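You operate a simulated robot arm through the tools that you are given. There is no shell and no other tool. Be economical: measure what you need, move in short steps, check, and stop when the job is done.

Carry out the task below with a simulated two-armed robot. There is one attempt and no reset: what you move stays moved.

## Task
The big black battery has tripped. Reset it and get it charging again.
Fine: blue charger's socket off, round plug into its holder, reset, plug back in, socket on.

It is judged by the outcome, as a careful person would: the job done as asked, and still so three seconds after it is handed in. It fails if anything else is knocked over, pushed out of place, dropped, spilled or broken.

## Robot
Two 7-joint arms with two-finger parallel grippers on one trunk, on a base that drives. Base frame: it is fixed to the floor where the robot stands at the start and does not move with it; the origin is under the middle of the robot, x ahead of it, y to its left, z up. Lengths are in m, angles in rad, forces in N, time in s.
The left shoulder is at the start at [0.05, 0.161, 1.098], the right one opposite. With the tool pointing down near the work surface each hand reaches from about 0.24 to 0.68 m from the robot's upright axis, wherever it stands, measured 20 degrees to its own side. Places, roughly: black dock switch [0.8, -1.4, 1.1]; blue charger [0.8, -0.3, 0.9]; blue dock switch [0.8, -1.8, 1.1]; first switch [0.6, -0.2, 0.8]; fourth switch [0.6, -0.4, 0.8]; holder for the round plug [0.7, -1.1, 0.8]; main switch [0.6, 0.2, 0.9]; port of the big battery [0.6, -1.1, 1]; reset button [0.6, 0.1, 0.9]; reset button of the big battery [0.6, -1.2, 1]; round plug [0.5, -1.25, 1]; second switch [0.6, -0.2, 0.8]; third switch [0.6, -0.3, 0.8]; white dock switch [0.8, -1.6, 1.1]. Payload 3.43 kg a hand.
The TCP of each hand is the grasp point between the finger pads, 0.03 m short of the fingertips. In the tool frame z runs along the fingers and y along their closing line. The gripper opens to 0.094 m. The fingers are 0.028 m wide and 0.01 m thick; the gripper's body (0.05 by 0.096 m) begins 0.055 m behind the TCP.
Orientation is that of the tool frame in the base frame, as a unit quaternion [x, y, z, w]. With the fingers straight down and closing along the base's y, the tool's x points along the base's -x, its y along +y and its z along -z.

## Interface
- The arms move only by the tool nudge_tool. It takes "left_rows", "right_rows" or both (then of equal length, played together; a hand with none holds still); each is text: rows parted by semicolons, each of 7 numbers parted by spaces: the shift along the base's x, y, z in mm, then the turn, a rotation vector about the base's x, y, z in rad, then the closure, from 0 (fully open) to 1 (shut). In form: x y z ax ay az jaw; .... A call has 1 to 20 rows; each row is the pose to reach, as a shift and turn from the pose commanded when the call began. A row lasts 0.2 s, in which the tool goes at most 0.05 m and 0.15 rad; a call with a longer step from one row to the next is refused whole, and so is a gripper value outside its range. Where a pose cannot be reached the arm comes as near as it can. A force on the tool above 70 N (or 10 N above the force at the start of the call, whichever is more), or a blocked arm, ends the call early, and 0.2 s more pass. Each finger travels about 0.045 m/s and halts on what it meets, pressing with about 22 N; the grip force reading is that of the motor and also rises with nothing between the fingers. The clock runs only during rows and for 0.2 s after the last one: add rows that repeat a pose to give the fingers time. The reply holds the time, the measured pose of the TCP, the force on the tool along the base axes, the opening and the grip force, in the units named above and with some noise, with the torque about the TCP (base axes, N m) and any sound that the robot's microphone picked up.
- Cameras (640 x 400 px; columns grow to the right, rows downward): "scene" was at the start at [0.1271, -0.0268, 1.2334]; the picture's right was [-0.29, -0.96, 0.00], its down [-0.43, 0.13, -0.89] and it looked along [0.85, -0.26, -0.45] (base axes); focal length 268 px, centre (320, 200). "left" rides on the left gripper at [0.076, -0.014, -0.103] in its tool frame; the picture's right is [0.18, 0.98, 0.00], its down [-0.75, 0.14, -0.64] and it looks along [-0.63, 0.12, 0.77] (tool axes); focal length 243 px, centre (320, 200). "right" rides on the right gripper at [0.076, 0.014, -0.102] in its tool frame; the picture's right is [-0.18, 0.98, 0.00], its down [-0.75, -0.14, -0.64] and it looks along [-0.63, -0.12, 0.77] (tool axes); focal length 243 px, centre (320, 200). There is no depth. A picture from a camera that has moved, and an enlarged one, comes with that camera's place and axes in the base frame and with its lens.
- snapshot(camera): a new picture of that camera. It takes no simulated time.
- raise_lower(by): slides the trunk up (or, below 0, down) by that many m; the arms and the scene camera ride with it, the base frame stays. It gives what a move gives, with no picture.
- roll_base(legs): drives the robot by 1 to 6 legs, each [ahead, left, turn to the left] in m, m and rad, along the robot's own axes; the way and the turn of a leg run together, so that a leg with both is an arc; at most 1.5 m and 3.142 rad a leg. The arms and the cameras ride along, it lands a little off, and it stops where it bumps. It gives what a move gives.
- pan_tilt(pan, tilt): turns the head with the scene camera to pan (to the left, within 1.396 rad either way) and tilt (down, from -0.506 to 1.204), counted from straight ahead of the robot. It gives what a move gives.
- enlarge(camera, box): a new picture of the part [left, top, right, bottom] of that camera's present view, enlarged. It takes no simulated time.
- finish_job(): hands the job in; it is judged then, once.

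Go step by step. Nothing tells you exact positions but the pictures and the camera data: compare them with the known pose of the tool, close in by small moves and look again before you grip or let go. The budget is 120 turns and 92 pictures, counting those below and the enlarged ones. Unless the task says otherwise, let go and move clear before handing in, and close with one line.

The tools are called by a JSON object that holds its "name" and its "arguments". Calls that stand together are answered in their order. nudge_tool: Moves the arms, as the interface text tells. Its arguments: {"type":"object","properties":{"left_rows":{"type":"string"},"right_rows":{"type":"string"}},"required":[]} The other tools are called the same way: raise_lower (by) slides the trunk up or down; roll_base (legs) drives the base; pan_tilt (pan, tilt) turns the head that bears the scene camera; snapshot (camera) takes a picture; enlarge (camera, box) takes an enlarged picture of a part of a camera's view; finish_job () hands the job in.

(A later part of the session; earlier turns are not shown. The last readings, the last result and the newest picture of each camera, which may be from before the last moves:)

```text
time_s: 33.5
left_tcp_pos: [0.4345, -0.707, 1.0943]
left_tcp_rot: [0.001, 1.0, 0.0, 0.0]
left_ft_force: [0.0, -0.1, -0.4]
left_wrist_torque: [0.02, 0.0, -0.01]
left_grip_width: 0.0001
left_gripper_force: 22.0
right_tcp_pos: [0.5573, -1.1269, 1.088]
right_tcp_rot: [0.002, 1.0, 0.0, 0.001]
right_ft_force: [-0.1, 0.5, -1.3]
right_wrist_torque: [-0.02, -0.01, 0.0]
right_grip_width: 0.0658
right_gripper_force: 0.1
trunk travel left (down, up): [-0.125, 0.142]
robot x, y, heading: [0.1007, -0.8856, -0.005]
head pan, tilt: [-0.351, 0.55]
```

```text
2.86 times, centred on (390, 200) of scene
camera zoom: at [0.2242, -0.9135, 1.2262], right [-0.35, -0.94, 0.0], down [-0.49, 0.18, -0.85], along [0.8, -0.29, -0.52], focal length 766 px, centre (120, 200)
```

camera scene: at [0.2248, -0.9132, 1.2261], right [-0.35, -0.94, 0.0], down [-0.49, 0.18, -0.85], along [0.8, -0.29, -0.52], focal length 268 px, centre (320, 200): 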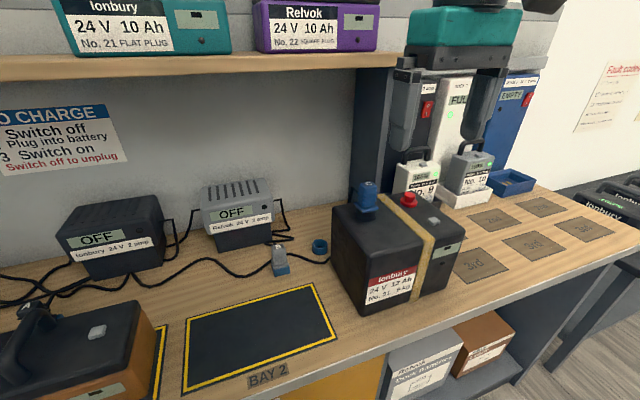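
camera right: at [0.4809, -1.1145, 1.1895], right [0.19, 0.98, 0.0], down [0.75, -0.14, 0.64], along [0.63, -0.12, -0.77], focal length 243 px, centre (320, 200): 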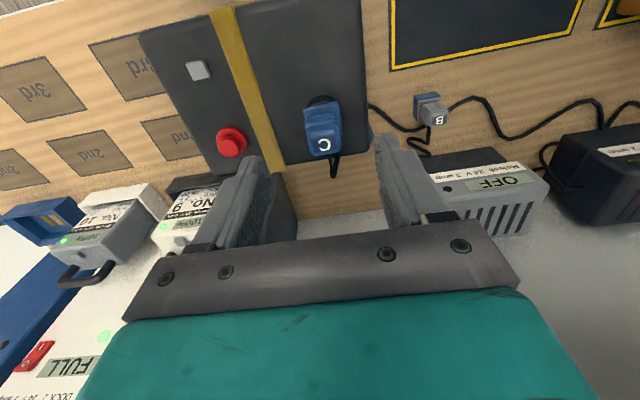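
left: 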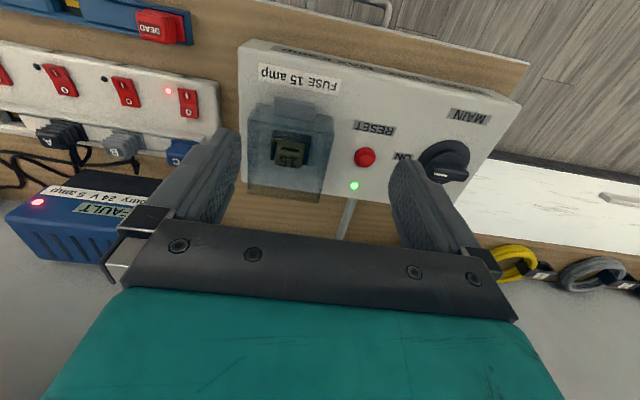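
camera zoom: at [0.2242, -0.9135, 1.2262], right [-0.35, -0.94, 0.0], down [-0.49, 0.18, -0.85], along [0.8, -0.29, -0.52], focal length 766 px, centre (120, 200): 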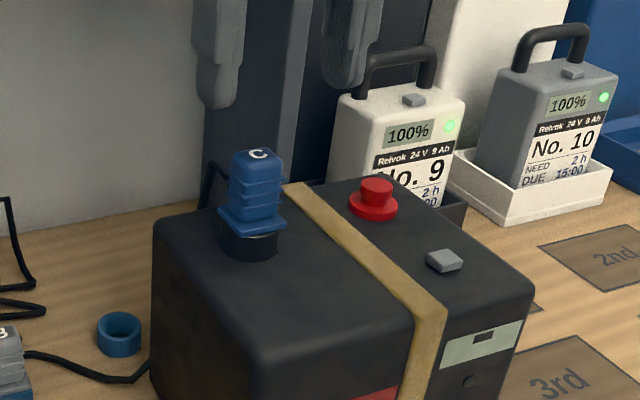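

Triangulated plug top at about [0.568, -1.128, 1.014], flange at z≈0.975. I lower the half-open fingers around it.

{"name": "nudge_tool", "arguments": {"right_rows": "10 -1 -20 0 0 0 0.35;10 -1 -45 0 0 0 0.35;10 -1 -62 0 0 0 0.35;10 -1 -73 0 0 0 0.35"}}

{"name": "enlarge", "arguments": {"camera": "right", "box": [220, 50, 440, 250]}}

{"name": "enlarge", "arguments": {"camera": "scene", "box": [300, 130, 480, 270]}}

```text
time_s: 34.5
left_tcp_pos: [0.433, -0.7076, 1.0938]
left_tcp_rot: [0.002, 1.0, 0.0, 0.0]
left_ft_force: [-0.5, 0.2, 0.3]
left_wrist_torque: [0.0, 0.01, 0.01]
left_grip_width: 0.0
left_gripper_force: 22.4
right_tcp_pos: [0.5682, -1.1272, 1.0164]
right_tcp_rot: [0.003, 1.0, 0.001, 0.0]
right_ft_force: [-0.7, 0.2, 0.2]
right_wrist_torque: [0.03, 0.0, 0.0]
right_grip_width: 0.0611
right_gripper_force: 0.0
trunk travel left (down, up): [-0.125, 0.142]
robot x, y, heading: [0.098, -0.8835, 0.0]
head pan, tilt: [-0.351, 0.55]
```

```text
2.00 times, centred on (330, 150) of right
camera zoom: at [0.4921, -1.1147, 1.1185], right [0.19, 0.98, 0.0], down [0.75, -0.14, 0.64], along [0.63, -0.12, -0.77], focal length 485 px, centre (300, 300)
```

zoom: 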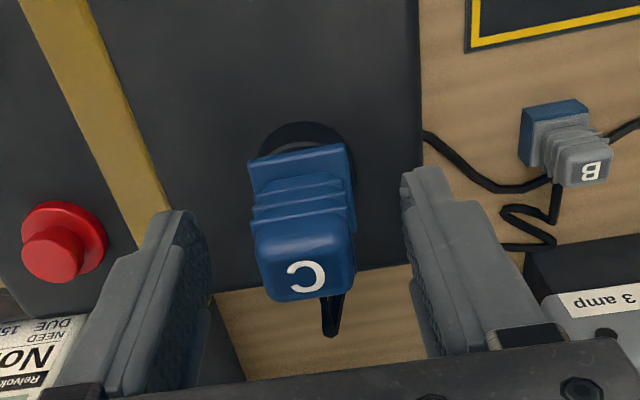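

```text
2.86 times, centred on (390, 200) of scene
camera zoom: at [0.2243, -0.9134, 1.2262], right [-0.35, -0.94, 0.0], down [-0.49, 0.18, -0.85], along [0.8, -0.29, -0.52], focal length 766 px, centre (120, 200)
```

zoom: 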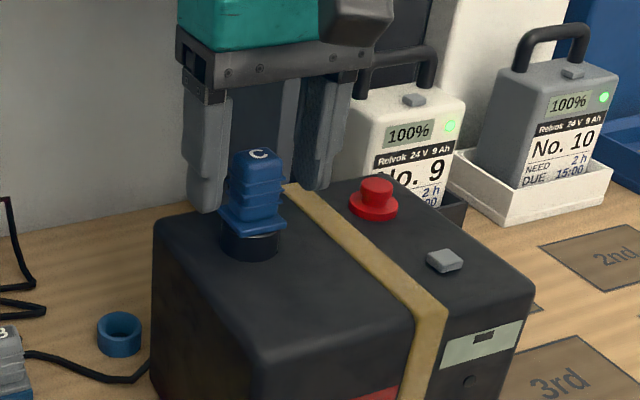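

Aligned between the fingers. I close the grip.

{"name": "nudge_tool", "arguments": {"right_rows": "0 0 -1 0 0 0 0.6;0 0 -1 0 0 0 0.9;0 0 -1 0 0 0 1;0 0 -1 0 0 0 1;0 0 -1 0 0 0 1"}}

{"name": "enlarge", "arguments": {"camera": "right", "box": [220, 50, 440, 250]}}

```text
time_s: 35.7
left_tcp_pos: [0.4339, -0.7065, 1.0942]
left_tcp_rot: [0.0, 1.0, 0.0, 0.001]
left_ft_force: [0.7, -0.2, -1.3]
left_wrist_torque: [-0.01, -0.03, -0.01]
left_grip_width: 0.0
left_gripper_force: 21.7
right_tcp_pos: [0.5675, -1.1276, 1.0157]
right_tcp_rot: [0.002, 1.0, 0.0, 0.001]
right_ft_force: [0.0, -0.6, 0.4]
right_wrist_torque: [0.0, -0.01, -0.04]
right_grip_width: 0.0296
right_gripper_force: 22.1
trunk travel left (down, up): [-0.125, 0.142]
robot x, y, heading: [0.0965, -0.8818, 0.001]
head pan, tilt: [-0.351, 0.55]
```

```text
2.00 times, centred on (330, 150) of right
camera zoom: at [0.4924, -1.1148, 1.1173], right [0.19, 0.98, 0.0], down [0.75, -0.14, 0.64], along [0.63, -0.12, -0.77], focal length 485 px, centre (300, 300)
```

zoom: 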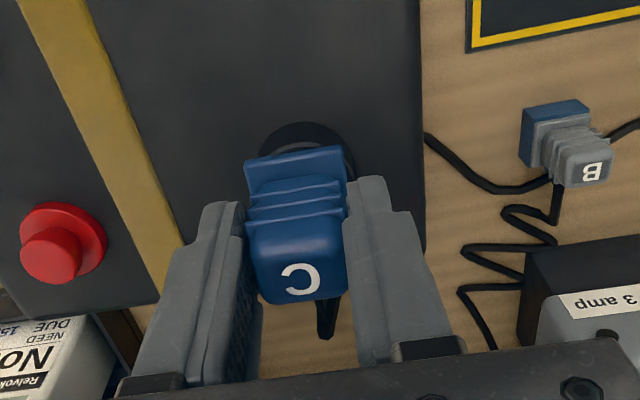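

Gripped, 30 mm wide, no side load. Pull straight up.

{"name": "nudge_tool", "arguments": {"right_rows": "0 0 5 0 0 0 1;0 0 12 0 0 0 1;0 0 20 0 0 0 1;0 0 30 0 0 0 1;0 0 45 0 0 0 1;0 0 60 0 0 0 1"}}

{"name": "enlarge", "arguments": {"camera": "scene", "box": [290, 110, 470, 270]}}

{"name": "snapshot", "arguments": {"camera": "right"}}

```text
time_s: 37.1
left_tcp_pos: [0.4335, -0.7076, 1.0948]
left_tcp_rot: [0.002, 1.0, 0.0, 0.0]
left_ft_force: [-0.2, -0.5, 0.2]
left_wrist_torque: [0.0, -0.04, 0.01]
left_grip_width: 0.0
left_gripper_force: 21.8
right_tcp_pos: [0.5669, -1.1277, 1.0757]
right_tcp_rot: [0.001, 1.0, 0.001, 0.002]
right_ft_force: [0.6, -0.5, -0.8]
right_wrist_torque: [0.04, 0.03, 0.03]
right_grip_width: 0.0295
right_gripper_force: 21.8
trunk travel left (down, up): [-0.125, 0.142]
robot x, y, heading: [0.0997, -0.8807, -0.004]
head pan, tilt: [-0.351, 0.55]
```

```text
2.50 times, centred on (380, 190) of scene
camera zoom: at [0.2241, -0.9133, 1.2262], right [-0.35, -0.94, 0.0], down [-0.49, 0.18, -0.85], along [0.8, -0.29, -0.52], focal length 671 px, centre (170, 225)
```

zoom: 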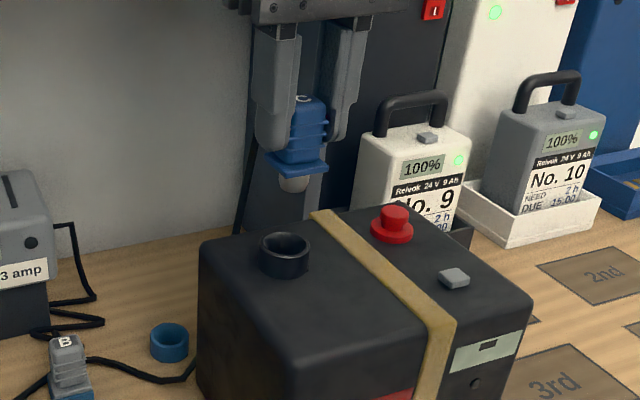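

```text
51 pictures are left
camera right: at [0.4922, -1.1152, 1.1776], right [0.19, 0.98, 0.0], down [0.75, -0.14, 0.64], along [0.63, -0.12, -0.77], focal length 243 px, centre (320, 200)
```

right: 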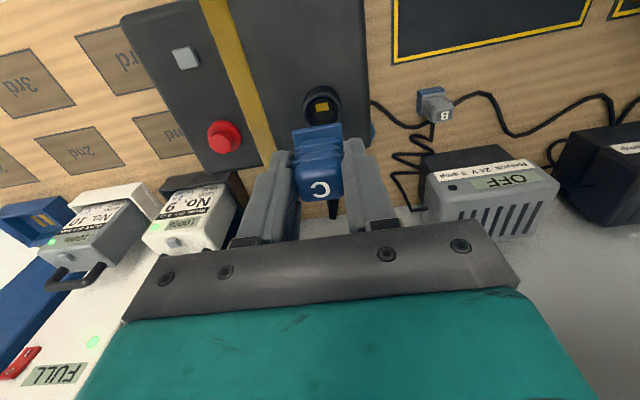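

The plug is out (short pale round tip). Holder ring estimated at [0.653, -1.072], top z≈0.834. I carry the plug there at a safe height and look.

{"name": "nudge_tool", "arguments": {"right_rows": "15 8 5 0 0 0 1;30 18 5 0 0 0 1;45 30 5 0 0 0 1;60 42 5 0 0 0 1;75 50 0 0 0 0 1;86 55 -10 0 0 0 1;86 55 -20 0 0 0 1"}}

{"name": "snapshot", "arguments": {"camera": "right"}}

{"name": "snapshot", "arguments": {"camera": "scene"}}

```text
time_s: 38.7
left_tcp_pos: [0.4338, -0.7073, 1.0945]
left_tcp_rot: [0.002, 1.0, 0.0, 0.0]
left_ft_force: [0.3, 0.1, -0.3]
left_wrist_torque: [0.03, -0.01, 0.02]
left_grip_width: 0.0002
left_gripper_force: 22.4
right_tcp_pos: [0.6312, -1.0887, 1.0487]
right_tcp_rot: [0.003, 1.0, 0.0, 0.001]
right_ft_force: [-0.1, -0.3, -0.2]
right_wrist_torque: [0.0, 0.02, 0.0]
right_grip_width: 0.0296
right_gripper_force: 21.9
right hand out of reach, approached as far as the arm can: row 4, 5, 6, 7
trunk travel left (down, up): [-0.125, 0.142]
robot x, y, heading: [0.0985, -0.8819, -0.002]
head pan, tilt: [-0.351, 0.55]
```

```text
50 pictures are left
camera right: at [0.5557, -1.0755, 1.1517], right [0.19, 0.98, 0.0], down [0.75, -0.15, 0.64], along [0.63, -0.12, -0.77], focal length 243 px, centre (320, 200)
```

right: 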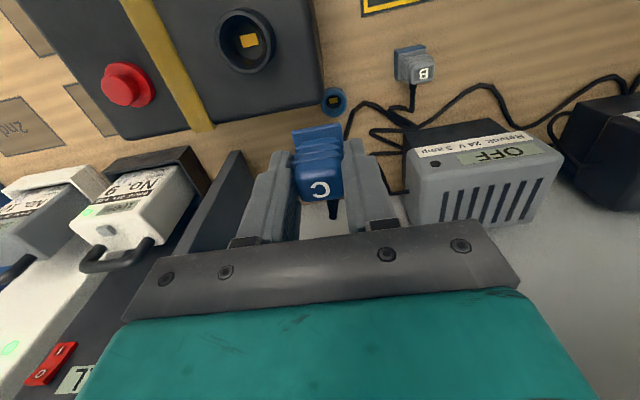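

```text
49 pictures are left
camera scene: at [0.2243, -0.9133, 1.2262], right [-0.35, -0.94, 0.0], down [-0.49, 0.18, -0.85], along [0.8, -0.29, -0.52], focal length 268 px, centre (320, 200)
```

scene: 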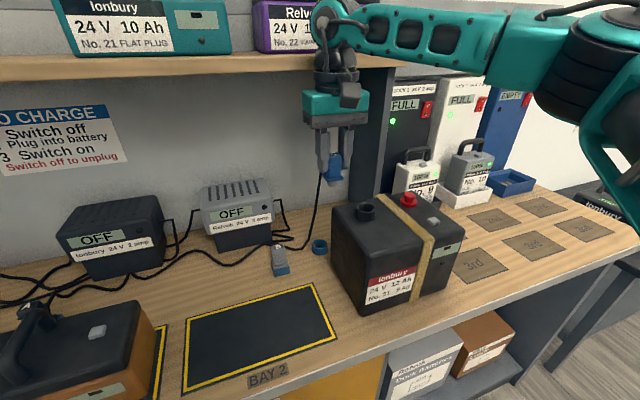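

Reach limit again. I pull the hand back a little, drive the base ahead and left a bit, then return.

{"name": "nudge_tool", "arguments": {"right_rows": "-20 -10 15 0 0 0 1;-60 -30 20 0 0 0 1;-90 -50 20 0 0 0 1"}}

{"name": "roll_base", "arguments": {"legs": [[0.07, 0.03, 0]]}}

```text
time_s: 39.5
left_tcp_pos: [0.4337, -0.7081, 1.0946]
left_tcp_rot: [0.001, 1.0, 0.0, 0.0]
left_ft_force: [-0.6, 0.2, -0.7]
left_wrist_torque: [-0.05, -0.04, -0.02]
left_grip_width: 0.0
left_gripper_force: 21.5
right_tcp_pos: [0.5412, -1.1393, 1.0714]
right_tcp_rot: [0.003, 1.0, 0.001, 0.0]
right_ft_force: [0.5, -0.3, -0.5]
right_wrist_torque: [0.01, -0.03, -0.03]
right_grip_width: 0.0298
right_gripper_force: 22.5
trunk travel left (down, up): [-0.125, 0.142]
robot x, y, heading: [0.1006, -0.8808, -0.004]
head pan, tilt: [-0.351, 0.55]
```

```text
time_s: 40.8
left_tcp_pos: [0.4758, -0.682, 1.0955]
left_tcp_rot: [0.005, 1.0, 0.0, 0.001]
left_ft_force: [0.8, 0.7, -0.4]
left_wrist_torque: [0.01, 0.0, 0.02]
left_grip_width: 0.0
left_gripper_force: 22.2
right_tcp_pos: [0.5812, -1.1124, 1.0707]
right_tcp_rot: [0.006, 1.0, 0.0, 0.001]
right_ft_force: [0.4, 0.6, 0.1]
right_wrist_torque: [-0.01, 0.02, 0.0]
right_grip_width: 0.0297
right_gripper_force: 22.3
trunk travel left (down, up): [-0.125, 0.142]
robot x, y, heading: [0.1425, -0.8544, -0.011]
head pan, tilt: [-0.351, 0.55]
stopped in leg 1: the robot was blocked; the commanded pose is now the measured one
```

The base met the bench at x≈0.14; enough. Move over the holder again.

{"name": "nudge_tool", "arguments": {"right_rows": "25 12 0 0 0 0 1;50 24 0 0 0 0 1;77 37 0 0 0 0 1;77 37 -30 0 0 0 1;77 37 -60 0 0 0 1;77 37 -80 0 0 0 1"}}

{"name": "snapshot", "arguments": {"camera": "right"}}

{"name": "snapshot", "arguments": {"camera": "scene"}}

```text
time_s: 42.1
left_tcp_pos: [0.471, -0.6813, 1.0966]
left_tcp_rot: [0.004, 1.0, 0.0, 0.004]
left_ft_force: [0.7, 1.1, -0.5]
left_wrist_torque: [0.0, 0.0, 0.0]
left_grip_width: 0.0
left_gripper_force: 22.2
right_tcp_pos: [0.6552, -1.075, 0.9982]
right_tcp_rot: [0.006, 1.0, 0.002, 0.006]
right_ft_force: [0.1, 0.3, -1.3]
right_wrist_torque: [0.0, 0.0, 0.0]
right_grip_width: 0.0297
right_gripper_force: 21.9
trunk travel left (down, up): [-0.125, 0.142]
robot x, y, heading: [0.1372, -0.8543, -0.009]
head pan, tilt: [-0.351, 0.55]
```

```text
48 pictures are left
camera right: at [0.5775, -1.061, 1.0992], right [0.2, 0.98, 0.0], down [0.74, -0.15, 0.65], along [0.64, -0.12, -0.76], focal length 243 px, centre (320, 200)
```

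right: 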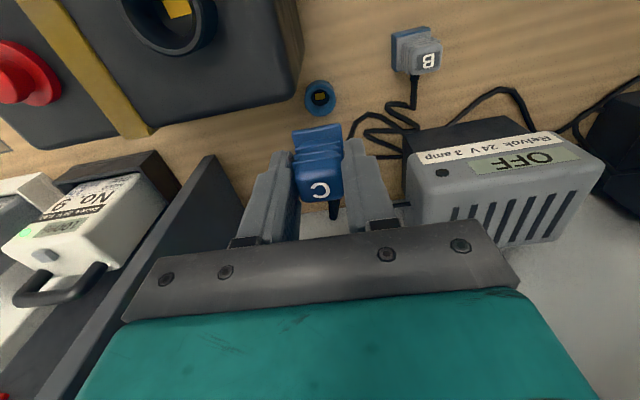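

```text
47 pictures are left
camera scene: at [0.2596, -0.8859, 1.227], right [-0.35, -0.94, 0.0], down [-0.48, 0.18, -0.86], along [0.8, -0.3, -0.52], focal length 268 px, centre (320, 200)
```

scene: 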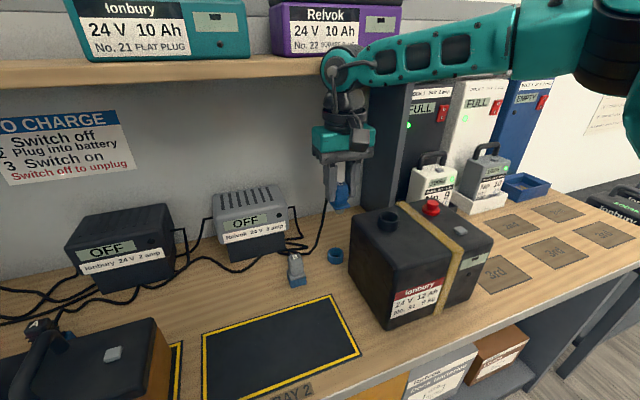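

Ring now at about [0.662, -1.076, 0.83]. Lower to just above it and check alignment in close-ups.

{"name": "nudge_tool", "arguments": {"right_rows": "6 -1 -20 0 0 0 1;6 -1 -45 0 0 0 1;6 -1 -68 0 0 0 1;6 -1 -68 0 0 0 1"}}

{"name": "enlarge", "arguments": {"camera": "right", "box": [220, 50, 440, 250]}}

{"name": "enlarge", "arguments": {"camera": "scene", "box": [290, 190, 390, 270]}}

```text
time_s: 43.1
left_tcp_pos: [0.4739, -0.6812, 1.0951]
left_tcp_rot: [0.006, 1.0, 0.001, 0.001]
left_ft_force: [-0.9, -0.9, 0.0]
left_wrist_torque: [0.02, -0.02, 0.02]
left_grip_width: 0.0
left_gripper_force: 21.8
right_tcp_pos: [0.6615, -1.0778, 0.9252]
right_tcp_rot: [0.006, 1.0, 0.001, 0.001]
right_ft_force: [0.6, 0.1, 0.1]
right_wrist_torque: [-0.01, 0.01, 0.0]
right_grip_width: 0.0296
right_gripper_force: 22.0
trunk travel left (down, up): [-0.125, 0.142]
robot x, y, heading: [0.1432, -0.8524, -0.007]
head pan, tilt: [-0.351, 0.55]
```

```text
2.00 times, centred on (330, 150) of right
camera zoom: at [0.587, -1.0647, 1.0274], right [0.2, 0.98, 0.0], down [0.75, -0.15, 0.64], along [0.63, -0.13, -0.77], focal length 485 px, centre (300, 300)
```

zoom: 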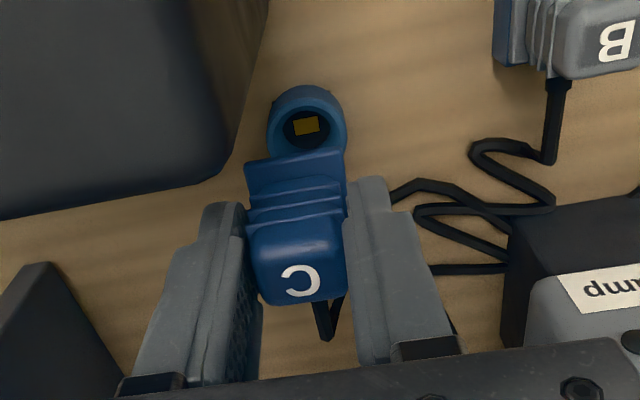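

```text
5.00 times, centred on (340, 230) of scene
camera zoom: at [0.2649, -0.8855, 1.2263], right [-0.35, -0.94, 0.0], down [-0.49, 0.18, -0.85], along [0.8, -0.3, -0.52], focal length 1341 px, centre (220, 50)
```

zoom: 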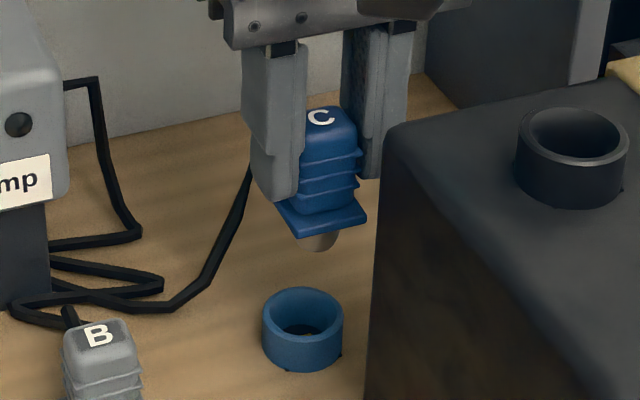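

Ring appears a few mm further left (+y) and slightly nearer than the tip. I shift and lower to just above the rim, then compare again.

{"name": "nudge_tool", "arguments": {"right_rows": "-2 5 -5 0 0 0 1;-2 5 -14 0 0 0 1;-2 5 -22 0 0 0 1;-2 5 -22 0 0 0 1"}}

{"name": "enlarge", "arguments": {"camera": "right", "box": [260, 70, 380, 170]}}

{"name": "enlarge", "arguments": {"camera": "scene", "box": [310, 210, 370, 270]}}

```text
time_s: 44.1
left_tcp_pos: [0.4752, -0.6816, 1.0935]
left_tcp_rot: [0.005, 1.0, 0.0, 0.001]
left_ft_force: [0.0, -0.3, -0.1]
left_wrist_torque: [0.01, -0.05, -0.02]
left_grip_width: 0.0001
left_gripper_force: 21.9
right_tcp_pos: [0.6608, -1.0728, 0.9025]
right_tcp_rot: [0.006, 1.0, 0.0, 0.002]
right_ft_force: [-0.4, -0.5, -0.9]
right_wrist_torque: [-0.01, 0.03, 0.01]
right_grip_width: 0.0295
right_gripper_force: 22.0
trunk travel left (down, up): [-0.125, 0.142]
robot x, y, heading: [0.1408, -0.853, -0.003]
head pan, tilt: [-0.351, 0.55]
```

```text
4.00 times, centred on (320, 120) of right
camera zoom: at [0.5846, -1.0598, 1.0056], right [0.2, 0.98, 0.0], down [0.75, -0.15, 0.64], along [0.63, -0.12, -0.77], focal length 970 px, centre (320, 520)
```

zoom: 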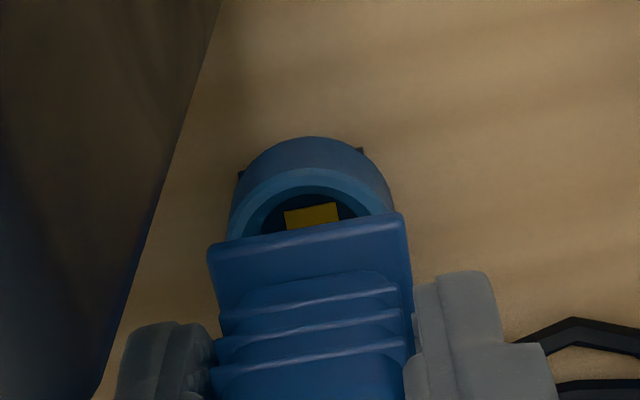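

```text
6.67 times, centred on (340, 240) of scene
camera zoom: at [0.2652, -0.8859, 1.2262], right [-0.35, -0.94, 0.0], down [-0.49, 0.18, -0.85], along [0.8, -0.3, -0.52], focal length 1788 px, centre (187, -67)
```

zoom: 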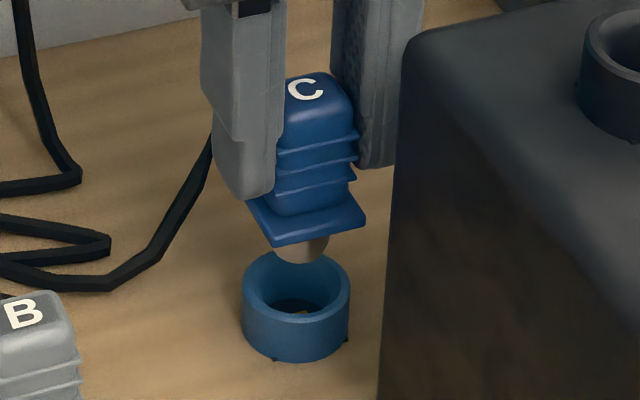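

The tip (~16 mm) is centred over the ring opening (~26 mm) in both views. I lower it in.

{"name": "nudge_tool", "arguments": {"right_rows": "0 0 -6 0 0 0 1;0 0 -12 0 0 0 1;0 0 -18 0 0 0 1;0 0 -24 0 0 0 1;0 0 -28 0 0 0 1"}}

{"name": "enlarge", "arguments": {"camera": "scene", "box": [310, 210, 370, 270]}}

```text
time_s: 45.4
left_tcp_pos: [0.4757, -0.6821, 1.0955]
left_tcp_rot: [0.005, 1.0, -0.001, 0.002]
left_ft_force: [-0.7, 0.2, -1.3]
left_wrist_torque: [0.06, -0.01, -0.01]
left_grip_width: 0.0
left_gripper_force: 21.4
right_tcp_pos: [0.6519, -1.0778, 0.8803]
right_tcp_rot: [0.006, 1.0, 0.002, 0.004]
right_ft_force: [0.0, 1.4, 9.9]
right_wrist_torque: [0.04, -0.03, 0.01]
right_grip_width: 0.0299
right_gripper_force: 22.6
right hand out of reach, approached as far as the arm can: row 1, 2, 3, 4, 5
trunk travel left (down, up): [-0.125, 0.142]
robot x, y, heading: [0.1427, -0.8559, -0.008]
head pan, tilt: [-0.351, 0.55]
```

```text
6.67 times, centred on (340, 240) of scene
camera zoom: at [0.2644, -0.8853, 1.2266], right [-0.35, -0.94, 0.0], down [-0.49, 0.18, -0.85], along [0.8, -0.3, -0.52], focal length 1788 px, centre (187, -67)
```

zoom: 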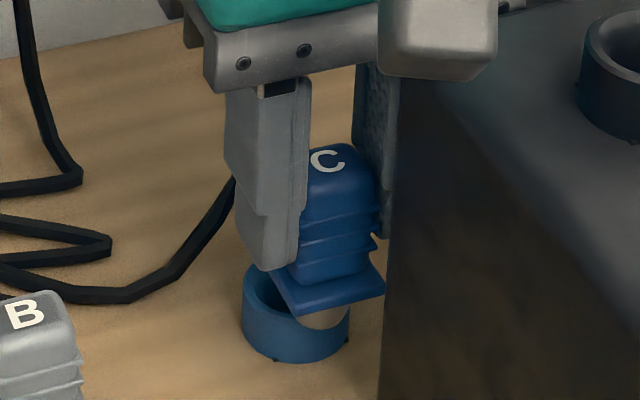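

The arm ran out of reach low down and drifted, touching the ring rim lightly. I lift off, and lower the trunk to gain reach (raising the left hand to keep it clear).

{"name": "nudge_tool", "arguments": {"left_rows": "0 10 10 0 0 0 1;0 20 20 0 0 0 1;0 30 40 0 0 0 1;0 40 60 0 0 0 1;0 50 70 0 0 0 1", "right_rows": "0 0 5 0 0 0 1;0 0 20 0 0 0 1;0 0 50 0 0 0 1;0 0 90 0 0 0 1;0 0 120 0 0 0 1"}}

{"name": "raise_lower", "arguments": {"by": -0.07}}

{"name": "snapshot", "arguments": {"camera": "scene"}}

```text
time_s: 46.5
left_tcp_pos: [0.4741, -0.6313, 1.1635]
left_tcp_rot: [0.005, 1.0, 0.0, 0.0]
left_ft_force: [-0.3, 0.9, -0.1]
left_wrist_torque: [-0.01, 0.01, 0.0]
left_grip_width: 0.0
left_gripper_force: 21.6
right_tcp_pos: [0.6522, -1.0809, 1.0014]
right_tcp_rot: [0.006, 1.0, -0.001, 0.001]
right_ft_force: [0.3, 0.1, -0.8]
right_wrist_torque: [0.06, -0.02, 0.01]
right_grip_width: 0.0297
right_gripper_force: 21.5
trunk travel left (down, up): [-0.125, 0.142]
robot x, y, heading: [0.1366, -0.8564, -0.009]
head pan, tilt: [-0.351, 0.55]
```

```text
time_s: 47.6
left_tcp_pos: [0.4746, -0.6316, 1.0934]
left_tcp_rot: [0.006, 1.0, 0.0, 0.001]
left_ft_force: [-0.1, 0.4, 0.8]
left_wrist_torque: [0.0, 0.04, 0.01]
left_grip_width: 0.0
left_gripper_force: 22.3
right_tcp_pos: [0.6518, -1.081, 0.9311]
right_tcp_rot: [0.006, 1.0, 0.001, 0.001]
right_ft_force: [-0.4, 1.1, -0.2]
right_wrist_torque: [0.0, 0.0, 0.01]
right_grip_width: 0.0298
right_gripper_force: 21.8
trunk travel left (down, up): [-0.055, 0.212]
robot x, y, heading: [0.1404, -0.8533, -0.009]
head pan, tilt: [-0.351, 0.55]
```

```text
41 pictures are left
camera scene: at [0.265, -0.8858, 1.1562], right [-0.35, -0.94, 0.0], down [-0.49, 0.18, -0.85], along [0.8, -0.3, -0.52], focal length 268 px, centre (320, 200)
```

scene: 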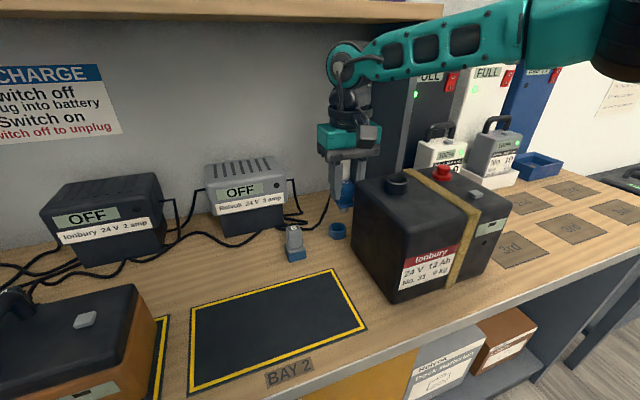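

Now move back over the ring and check reach and alignment.

{"name": "nudge_tool", "arguments": {"right_rows": "5 4 0 0 0 0 1;9 8 -10 0 0 0 1;9 8 -22 0 0 0 1;9 8 -28 0 0 0 1"}}

{"name": "enlarge", "arguments": {"camera": "right", "box": [260, 70, 380, 170]}}

{"name": "enlarge", "arguments": {"camera": "scene", "box": [310, 180, 370, 240]}}

```text
time_s: 48.6
left_tcp_pos: [0.4749, -0.6316, 1.0935]
left_tcp_rot: [0.005, 1.0, -0.001, 0.0]
left_ft_force: [0.1, -0.6, -0.5]
left_wrist_torque: [-0.03, 0.0, 0.01]
left_grip_width: 0.0
left_gripper_force: 21.8
right_tcp_pos: [0.6601, -1.0736, 0.9033]
right_tcp_rot: [0.007, 1.0, 0.002, 0.001]
right_ft_force: [0.4, -0.2, -0.2]
right_wrist_torque: [0.01, 0.0, 0.0]
right_grip_width: 0.0296
right_gripper_force: 21.9
trunk travel left (down, up): [-0.055, 0.212]
robot x, y, heading: [0.142, -0.8565, -0.009]
head pan, tilt: [-0.351, 0.55]
```

```text
4.00 times, centred on (320, 120) of right
camera zoom: at [0.585, -1.0606, 1.0039], right [0.2, 0.98, 0.0], down [0.75, -0.15, 0.64], along [0.63, -0.13, -0.77], focal length 970 px, centre (320, 520)
```

zoom: 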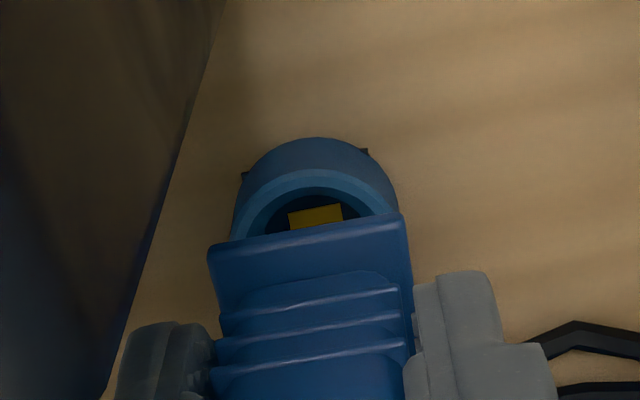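

```text
6.67 times, centred on (340, 210) of scene
camera zoom: at [0.2652, -0.8858, 1.1562], right [-0.35, -0.94, 0.0], down [-0.49, 0.18, -0.85], along [0.8, -0.3, -0.52], focal length 1788 px, centre (187, 133)
```

zoom: 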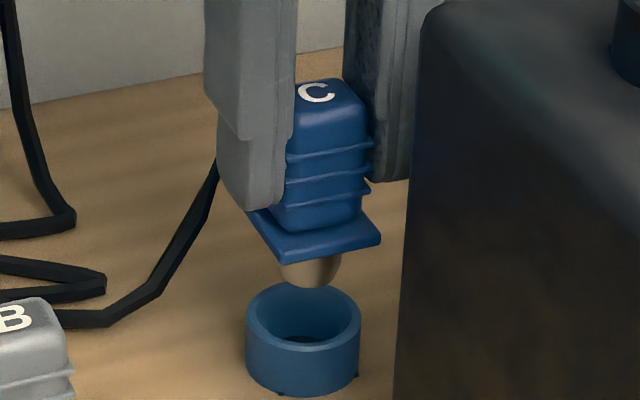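

Tip is centred within about 1–2 mm. Lower in with a tiny correction.

{"name": "nudge_tool", "arguments": {"right_rows": "1 1 -6 0 0 0 1;1 1 -12 0 0 0 1;1 1 -18 0 0 0 1;1 1 -24 0 0 0 1;1 1 -29 0 0 0 1;1 1 -32 0 0 0 1"}}

{"name": "enlarge", "arguments": {"camera": "scene", "box": [310, 180, 370, 240]}}

```text
time_s: 50.0
left_tcp_pos: [0.4727, -0.631, 1.0935]
left_tcp_rot: [0.005, 1.0, -0.001, 0.002]
left_ft_force: [0.7, 0.2, -0.4]
left_wrist_torque: [0.02, -0.02, -0.02]
left_grip_width: 0.0001
left_gripper_force: 22.2
right_tcp_pos: [0.6635, -1.0723, 0.8728]
right_tcp_rot: [0.007, 1.0, 0.0, 0.006]
right_ft_force: [5.9, -3.0, 20.9]
right_wrist_torque: [0.0, -0.29, -0.03]
right_grip_width: 0.03
right_gripper_force: 22.0
trunk travel left (down, up): [-0.055, 0.212]
robot x, y, heading: [0.1458, -0.8525, -0.009]
head pan, tilt: [-0.351, 0.55]
```

```text
6.67 times, centred on (340, 210) of scene
camera zoom: at [0.2642, -0.8854, 1.1566], right [-0.35, -0.94, 0.0], down [-0.49, 0.18, -0.85], along [0.8, -0.3, -0.52], focal length 1788 px, centre (187, 133)
```

zoom: 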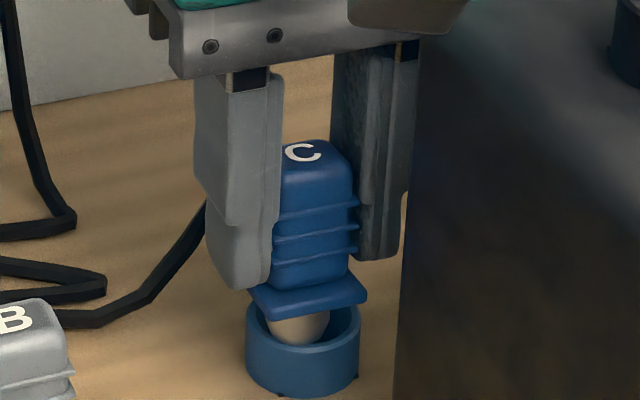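

The tip is inside but pressing on the near wall (force +x). I ease up, shift 4 mm back, and lower again.

{"name": "nudge_tool", "arguments": {"right_rows": "0 0 6 0 0 0 1;4 0 6 0 0 0 1;4 0 2 0 0 0 1;4 0 -2 0 0 0 1;4 0 -5 0 0 0 1;4 0 -8 0 0 0 1"}}

{"name": "enlarge", "arguments": {"camera": "scene", "box": [310, 180, 370, 240]}}

```text
time_s: 51.4
left_tcp_pos: [0.4742, -0.6324, 1.093]
left_tcp_rot: [0.005, 1.0, 0.0, 0.001]
left_ft_force: [0.7, 0.1, -0.4]
left_wrist_torque: [0.01, 0.0, 0.02]
left_grip_width: 0.0
left_gripper_force: 21.9
right_tcp_pos: [0.667, -1.0736, 0.8612]
right_tcp_rot: [0.007, 1.0, -0.001, 0.0]
right_ft_force: [9.8, -6.4, 1.4]
right_wrist_torque: [-0.26, -0.46, -0.01]
right_grip_width: 0.0294
right_gripper_force: 22.1
trunk travel left (down, up): [-0.055, 0.212]
robot x, y, heading: [0.1399, -0.8534, -0.006]
head pan, tilt: [-0.351, 0.55]
```

```text
6.67 times, centred on (340, 210) of scene
camera zoom: at [0.2658, -0.8863, 1.156], right [-0.35, -0.94, 0.0], down [-0.49, 0.18, -0.85], along [0.8, -0.3, -0.52], focal length 1788 px, centre (187, 133)
```

zoom: 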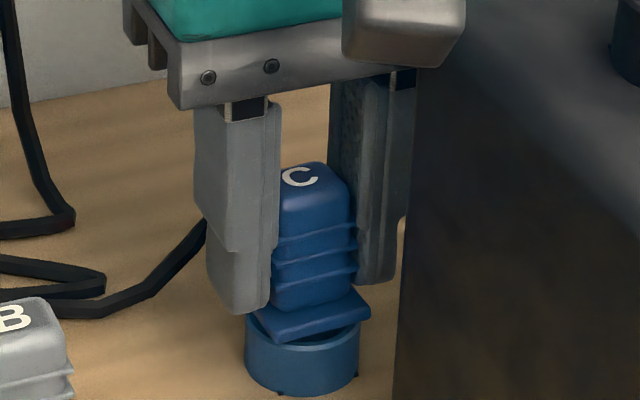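

Going in well. A little more correction and a few mm further down.

{"name": "nudge_tool", "arguments": {"right_rows": "2 -1 -1 0 0 0 1;3 -2 -3 0 0 0 1;3 -2 -6 0 0 0 1;3 -2 -8 0 0 0 1"}}

{"name": "enlarge", "arguments": {"camera": "scene", "box": [310, 180, 370, 240]}}

```text
time_s: 52.4
left_tcp_pos: [0.4724, -0.6317, 1.0945]
left_tcp_rot: [0.005, 1.0, -0.001, 0.002]
left_ft_force: [-0.6, -0.1, -0.4]
left_wrist_torque: [-0.02, 0.01, 0.02]
left_grip_width: 0.0
left_gripper_force: 22.5
right_tcp_pos: [0.6668, -1.0738, 0.8573]
right_tcp_rot: [0.006, 1.0, 0.0, 0.002]
right_ft_force: [-3.9, -0.9, 15.1]
right_wrist_torque: [0.02, -0.1, 0.02]
right_grip_width: 0.0294
right_gripper_force: 21.8
trunk travel left (down, up): [-0.055, 0.212]
robot x, y, heading: [0.1419, -0.8508, -0.007]
head pan, tilt: [-0.351, 0.55]
```

```text
6.67 times, centred on (340, 210) of scene
camera zoom: at [0.2636, -0.8854, 1.1567], right [-0.35, -0.94, 0.0], down [-0.49, 0.18, -0.85], along [0.8, -0.3, -0.52], focal length 1788 px, centre (187, 133)
```

zoom: 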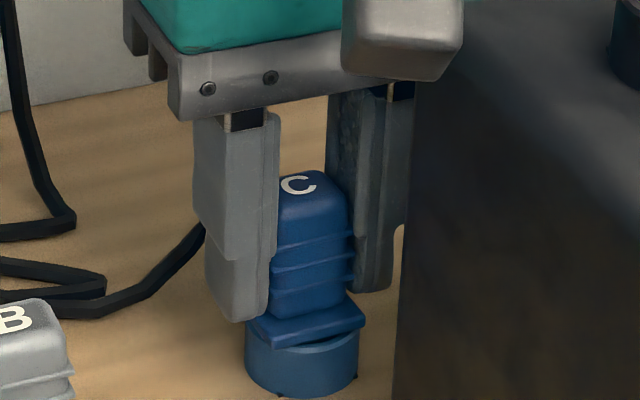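

Seated with the flange on the rim (15 N). Release and lift straight up.

{"name": "nudge_tool", "arguments": {"right_rows": "-1 0 2 0 0 0 1;-1 0 2 0 0 0 0.5;-1 0 2 0 0 0 0.4;-1 0 2 0 0 0 0.4;-1 0 2 0 0 0 0.4"}}

{"name": "enlarge", "arguments": {"camera": "scene", "box": [300, 170, 380, 240]}}

{"name": "nudge_tool", "arguments": {"right_rows": "0 0 20 0 0 0 0.4;0 0 50 0 0 0 0.4;0 0 90 0 0 0 0.4;0 0 135 0 0 0 0.6;0 0 165 0 0 0 1"}}

{"name": "enlarge", "arguments": {"camera": "scene", "box": [290, 130, 490, 270]}}

```text
time_s: 53.6
left_tcp_pos: [0.4746, -0.6313, 1.0925]
left_tcp_rot: [0.006, 1.0, 0.0, 0.001]
left_ft_force: [-0.3, -0.4, 0.1]
left_wrist_torque: [-0.02, 0.0, 0.0]
left_grip_width: 0.0
left_gripper_force: 21.8
right_tcp_pos: [0.6674, -1.0735, 0.8554]
right_tcp_rot: [0.006, 1.0, 0.0, 0.001]
right_ft_force: [0.5, -0.3, -0.1]
right_wrist_torque: [0.01, 0.0, 0.02]
right_grip_width: 0.0566
right_gripper_force: 0.0
trunk travel left (down, up): [-0.055, 0.212]
robot x, y, heading: [0.1452, -0.8548, -0.007]
head pan, tilt: [-0.351, 0.55]
```

```text
5.71 times, centred on (340, 205) of scene
camera zoom: at [0.2651, -0.8858, 1.1562], right [-0.35, -0.94, 0.0], down [-0.49, 0.18, -0.85], along [0.8, -0.3, -0.52], focal length 1533 px, centre (206, 171)
```

zoom: 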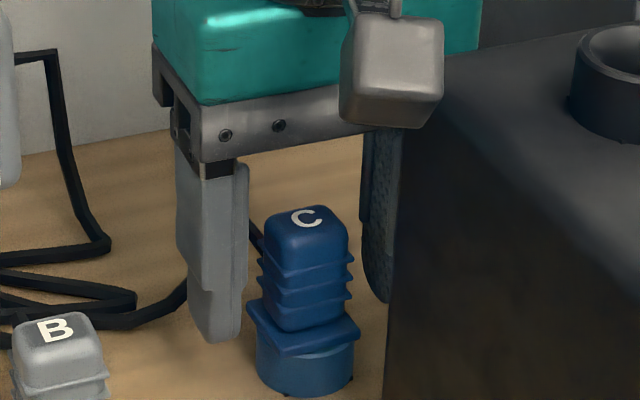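

```text
time_s: 55.0
left_tcp_pos: [0.4663, -0.6401, 1.1003]
left_tcp_rot: [0.01, 1.0, 0.003, 0.005]
left_ft_force: [-0.3, 0.2, -0.1]
left_wrist_torque: [0.01, 0.0, 0.05]
left_grip_width: 0.0004
left_gripper_force: 21.9
right_tcp_pos: [0.6414, -1.0875, 0.9649]
right_tcp_rot: [0.0, 0.998, -0.03, -0.056]
right_ft_force: [1.7, 1.4, 1.5]
right_wrist_torque: [0.02, -0.01, 0.0]
right_grip_width: 0.0002
right_gripper_force: 10.6
trunk travel left (down, up): [-0.055, 0.212]
robot x, y, heading: [0.1406, -0.8556, -0.023]
head pan, tilt: [-0.351, 0.55]
stopped in row 5 (right hand): the arm was blocked; the commanded pose is now the measured one
```

```text
2.86 times, centred on (390, 200) of scene
camera zoom: at [0.2536, -0.8924, 1.1587], right [-0.36, -0.93, -0.01], down [-0.48, 0.19, -0.86], along [0.8, -0.3, -0.52], focal length 766 px, centre (120, 200)
```

zoom: 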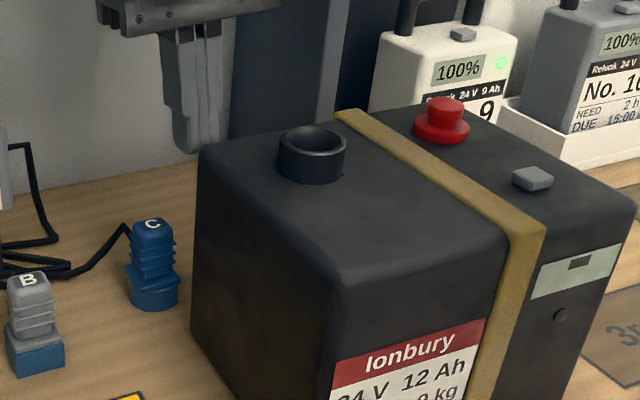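

The arm was blocked while rising — perhaps the wrist or forearm touches the shelf. I look before moving.

{"name": "pan_tilt", "arguments": {"pan": -0.35, "tilt": 0.1}}

{"name": "snapshot", "arguments": {"camera": "scene"}}

```text
time_s: 55.9
left_tcp_pos: [0.4644, -0.6405, 1.098]
left_tcp_rot: [0.008, 1.0, 0.003, 0.005]
left_ft_force: [0.4, 0.1, 1.2]
left_wrist_torque: [-0.02, -0.02, -0.02]
left_grip_width: 0.0
left_gripper_force: 22.2
right_tcp_pos: [0.6421, -1.0868, 0.9648]
right_tcp_rot: [-0.001, 0.998, -0.027, -0.056]
right_ft_force: [0.8, -0.1, -0.9]
right_wrist_torque: [0.01, 0.04, 0.03]
right_grip_width: 0.0001
right_gripper_force: 21.8
trunk travel left (down, up): [-0.055, 0.212]
robot x, y, heading: [0.1388, -0.8573, -0.018]
head pan, tilt: [-0.351, 0.099]
```

```text
33 pictures are left
camera scene: at [0.2549, -0.8943, 1.1986], right [-0.36, -0.93, -0.01], down [-0.08, 0.04, -1.0], along [0.93, -0.36, -0.09], focal length 268 px, centre (320, 200)
```

scene: 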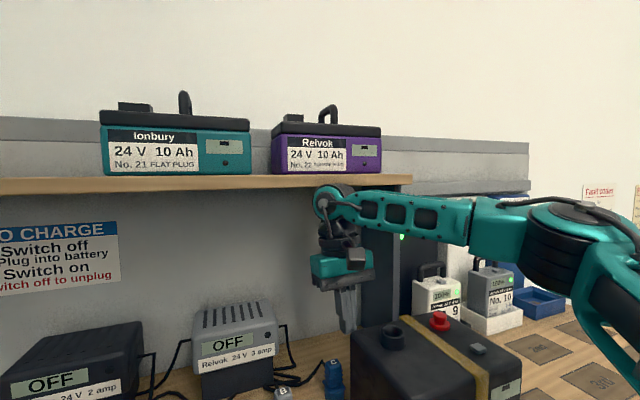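

The wrist housing is up under the shelf edge; nothing on the shelf has moved. I ease down, slide left clear of the battery, pull back toward the robot while straightening, and then rise.

{"name": "nudge_tool", "arguments": {"right_rows": "0 0 -6 0 0 0 1;-3 20 -8 0 0 0 1;-10 40 -8 0.015 -0.03 0 1;-30 50 -8 0.03 -0.06 0 1;-55 50 -6 0.054 -0.112 0 1;-85 50 -4 0.054 -0.112 0 1;-110 50 0 0.054 -0.112 0 1;-130 50 20 0.054 -0.112 0 1;-130 50 60 0.054 -0.112 0 1;-130 50 100 0.054 -0.112 0 1"}}

{"name": "snapshot", "arguments": {"camera": "scene"}}

```text
time_s: 58.1
left_tcp_pos: [0.4722, -0.6325, 1.0935]
left_tcp_rot: [0.008, 1.0, 0.001, 0.001]
left_ft_force: [-0.1, -0.2, 0.1]
left_wrist_torque: [0.02, -0.02, -0.01]
left_grip_width: 0.0
left_gripper_force: 22.7
right_tcp_pos: [0.5207, -1.0282, 1.0664]
right_tcp_rot: [-0.001, 1.0, -0.002, -0.001]
right_ft_force: [-0.2, 0.6, -0.9]
right_wrist_torque: [0.01, 0.02, 0.03]
right_grip_width: 0.0005
right_gripper_force: 22.1
right hand out of reach, approached as far as the arm can: row 2, 3
trunk travel left (down, up): [-0.055, 0.212]
robot x, y, heading: [0.1387, -0.8538, -0.011]
head pan, tilt: [-0.351, 0.099]
```

```text
32 pictures are left
camera scene: at [0.264, -0.8873, 1.1979], right [-0.36, -0.93, 0.0], down [-0.09, 0.04, -1.0], along [0.93, -0.36, -0.1], focal length 268 px, centre (320, 200)
```

scene: 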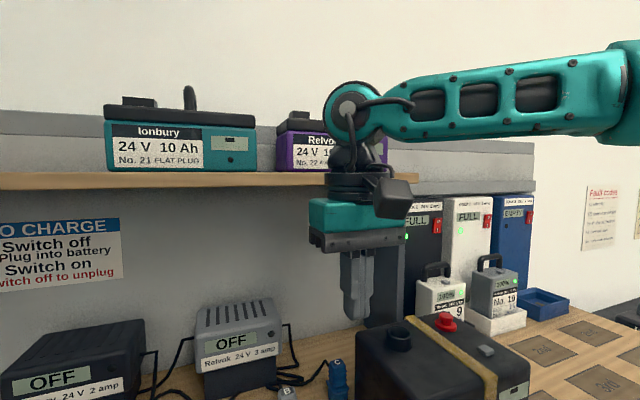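

Clear. Now over the reset button at about [0.566, -1.212, 0.985], hover first.

{"name": "nudge_tool", "arguments": {"right_rows": "0 -40 0 0 0 0 1;10 -80 0 0 0 0 1;25 -120 0 0 0 0 1;40 -155 0 0 0 0 1;45 -184 -5 0 0 0 1;45 -184 -26 0 0 0 1;45 -184 -26 0 0 0 1"}}

{"name": "pan_tilt", "arguments": {"pan": -0.5, "tilt": 0.5}}

{"name": "snapshot", "arguments": {"camera": "right"}}

{"name": "snapshot", "arguments": {"camera": "scene"}}

```text
time_s: 59.7
left_tcp_pos: [0.472, -0.6327, 1.0931]
left_tcp_rot: [0.008, 1.0, 0.0, 0.0]
left_ft_force: [0.1, -0.4, -0.1]
left_wrist_torque: [0.01, 0.0, -0.02]
left_grip_width: 0.0
left_gripper_force: 21.7
right_tcp_pos: [0.5663, -1.2126, 1.0372]
right_tcp_rot: [-0.002, 1.0, -0.002, -0.001]
right_ft_force: [-0.4, -0.2, 0.4]
right_wrist_torque: [0.0, 0.0, 0.03]
right_grip_width: 0.0
right_gripper_force: 21.6
trunk travel left (down, up): [-0.055, 0.212]
robot x, y, heading: [0.1372, -0.8534, -0.015]
head pan, tilt: [-0.351, 0.099]
```

```text
time_s: 60.6
left_tcp_pos: [0.4723, -0.6337, 1.0937]
left_tcp_rot: [0.008, 1.0, -0.001, 0.0]
left_ft_force: [0.4, 0.3, -0.5]
left_wrist_torque: [0.0, -0.06, 0.02]
left_grip_width: 0.0
left_gripper_force: 22.4
right_tcp_pos: [0.565, -1.2105, 1.0375]
right_tcp_rot: [-0.001, 1.0, -0.003, -0.001]
right_ft_force: [0.4, 0.5, -0.3]
right_wrist_torque: [0.01, 0.01, -0.02]
right_grip_width: 0.0
right_gripper_force: 21.4
trunk travel left (down, up): [-0.055, 0.212]
robot x, y, heading: [0.139, -0.8514, -0.008]
head pan, tilt: [-0.499, 0.499]
```

```text
31 pictures are left
camera right: at [0.4905, -1.1991, 1.1406], right [0.18, 0.98, -0.01], down [0.76, -0.13, 0.64], along [0.63, -0.12, -0.77], focal length 243 px, centre (320, 200)
```

right: 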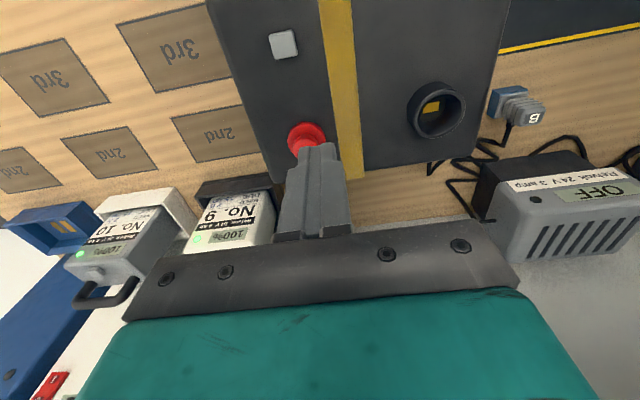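

```text
30 pictures are left
camera scene: at [0.2575, -0.8993, 1.1609], right [-0.49, -0.87, 0.0], down [-0.42, 0.23, -0.88], along [0.77, -0.43, -0.48], focal length 268 px, centre (320, 200)
```

scene: 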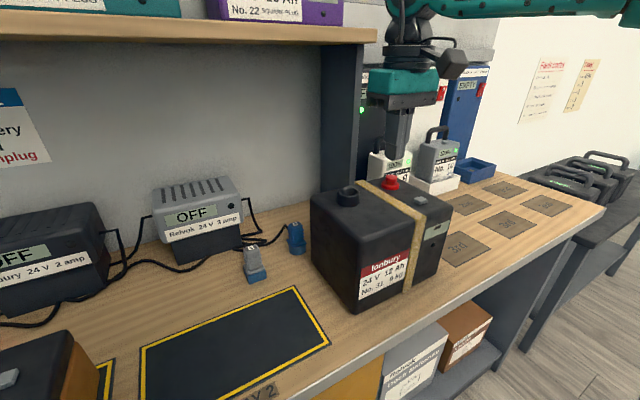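

{"name": "enlarge", "arguments": {"camera": "right", "box": [260, 90, 380, 180]}}

{"name": "enlarge", "arguments": {"camera": "scene", "box": [340, 130, 440, 220]}}

```text
4.44 times, centred on (320, 135) of right
camera zoom: at [0.4905, -1.1991, 1.1406], right [0.18, 0.98, -0.01], down [0.76, -0.13, 0.64], along [0.63, -0.12, -0.77], focal length 1078 px, centre (320, 489)
```

zoom: 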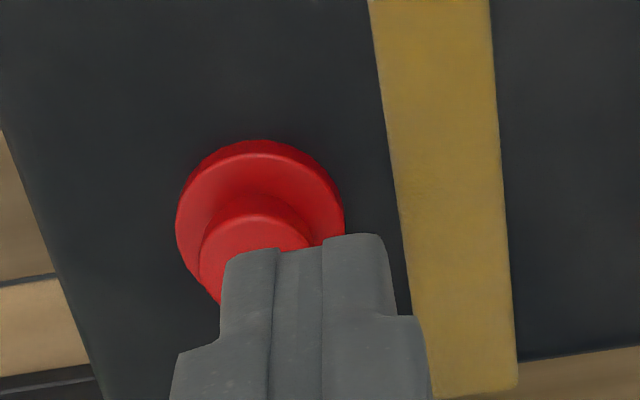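

```text
4.44 times, centred on (390, 175) of scene
camera zoom: at [0.2575, -0.8993, 1.1609], right [-0.49, -0.87, 0.0], down [-0.42, 0.23, -0.88], along [0.77, -0.43, -0.48], focal length 1192 px, centre (9, 311)
```

zoom: 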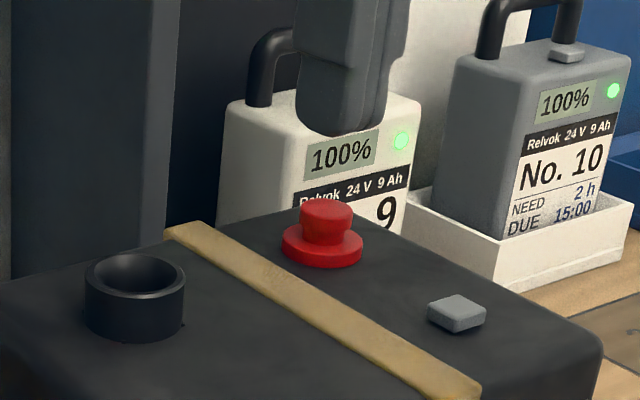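

The cap resolves to about [0.575, -1.222], top z≈0.968. I shift over it and lower near.

{"name": "nudge_tool", "arguments": {"right_rows": "10 -11 0 0 0 0 1;10 -11 -15 0 0 0 1;10 -11 -28 0 0 0 1;10 -11 -28 0 0 0 1"}}

{"name": "enlarge", "arguments": {"camera": "right", "box": [260, 90, 380, 180]}}

{"name": "enlarge", "arguments": {"camera": "scene", "box": [340, 130, 440, 220]}}

```text
time_s: 61.6
left_tcp_pos: [0.4722, -0.6336, 1.0929]
left_tcp_rot: [0.008, 1.0, 0.0, 0.001]
left_ft_force: [0.0, 0.5, -0.5]
left_wrist_torque: [0.0, -0.02, -0.01]
left_grip_width: 0.0001
left_gripper_force: 21.8
right_tcp_pos: [0.5757, -1.2236, 1.0099]
right_tcp_rot: [-0.002, 1.0, -0.002, -0.001]
right_ft_force: [-0.7, -0.6, 0.2]
right_wrist_torque: [-0.01, -0.03, 0.0]
right_grip_width: 0.0001
right_gripper_force: 21.8
trunk travel left (down, up): [-0.055, 0.212]
robot x, y, heading: [0.1418, -0.8536, -0.014]
head pan, tilt: [-0.499, 0.499]
```

```text
4.44 times, centred on (320, 135) of right
camera zoom: at [0.5004, -1.2113, 1.1121], right [0.18, 0.98, -0.01], down [0.76, -0.14, 0.64], along [0.63, -0.12, -0.77], focal length 1078 px, centre (320, 489)
```

zoom: 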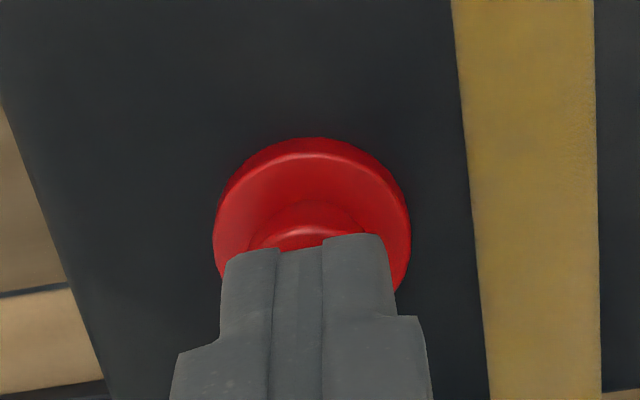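

```text
4.44 times, centred on (390, 175) of scene
camera zoom: at [0.2575, -0.8993, 1.1608], right [-0.49, -0.87, 0.0], down [-0.42, 0.24, -0.88], along [0.76, -0.43, -0.48], focal length 1192 px, centre (9, 311)
```

zoom: 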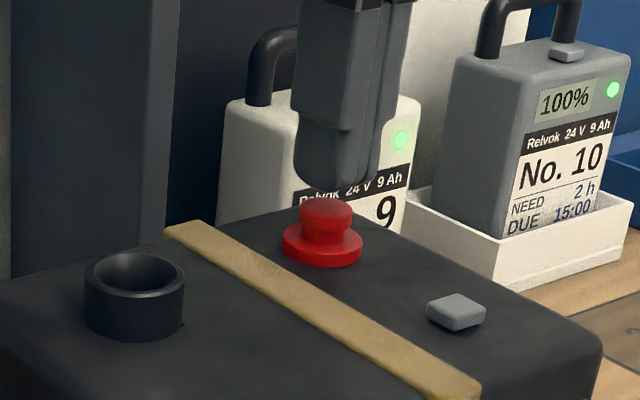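

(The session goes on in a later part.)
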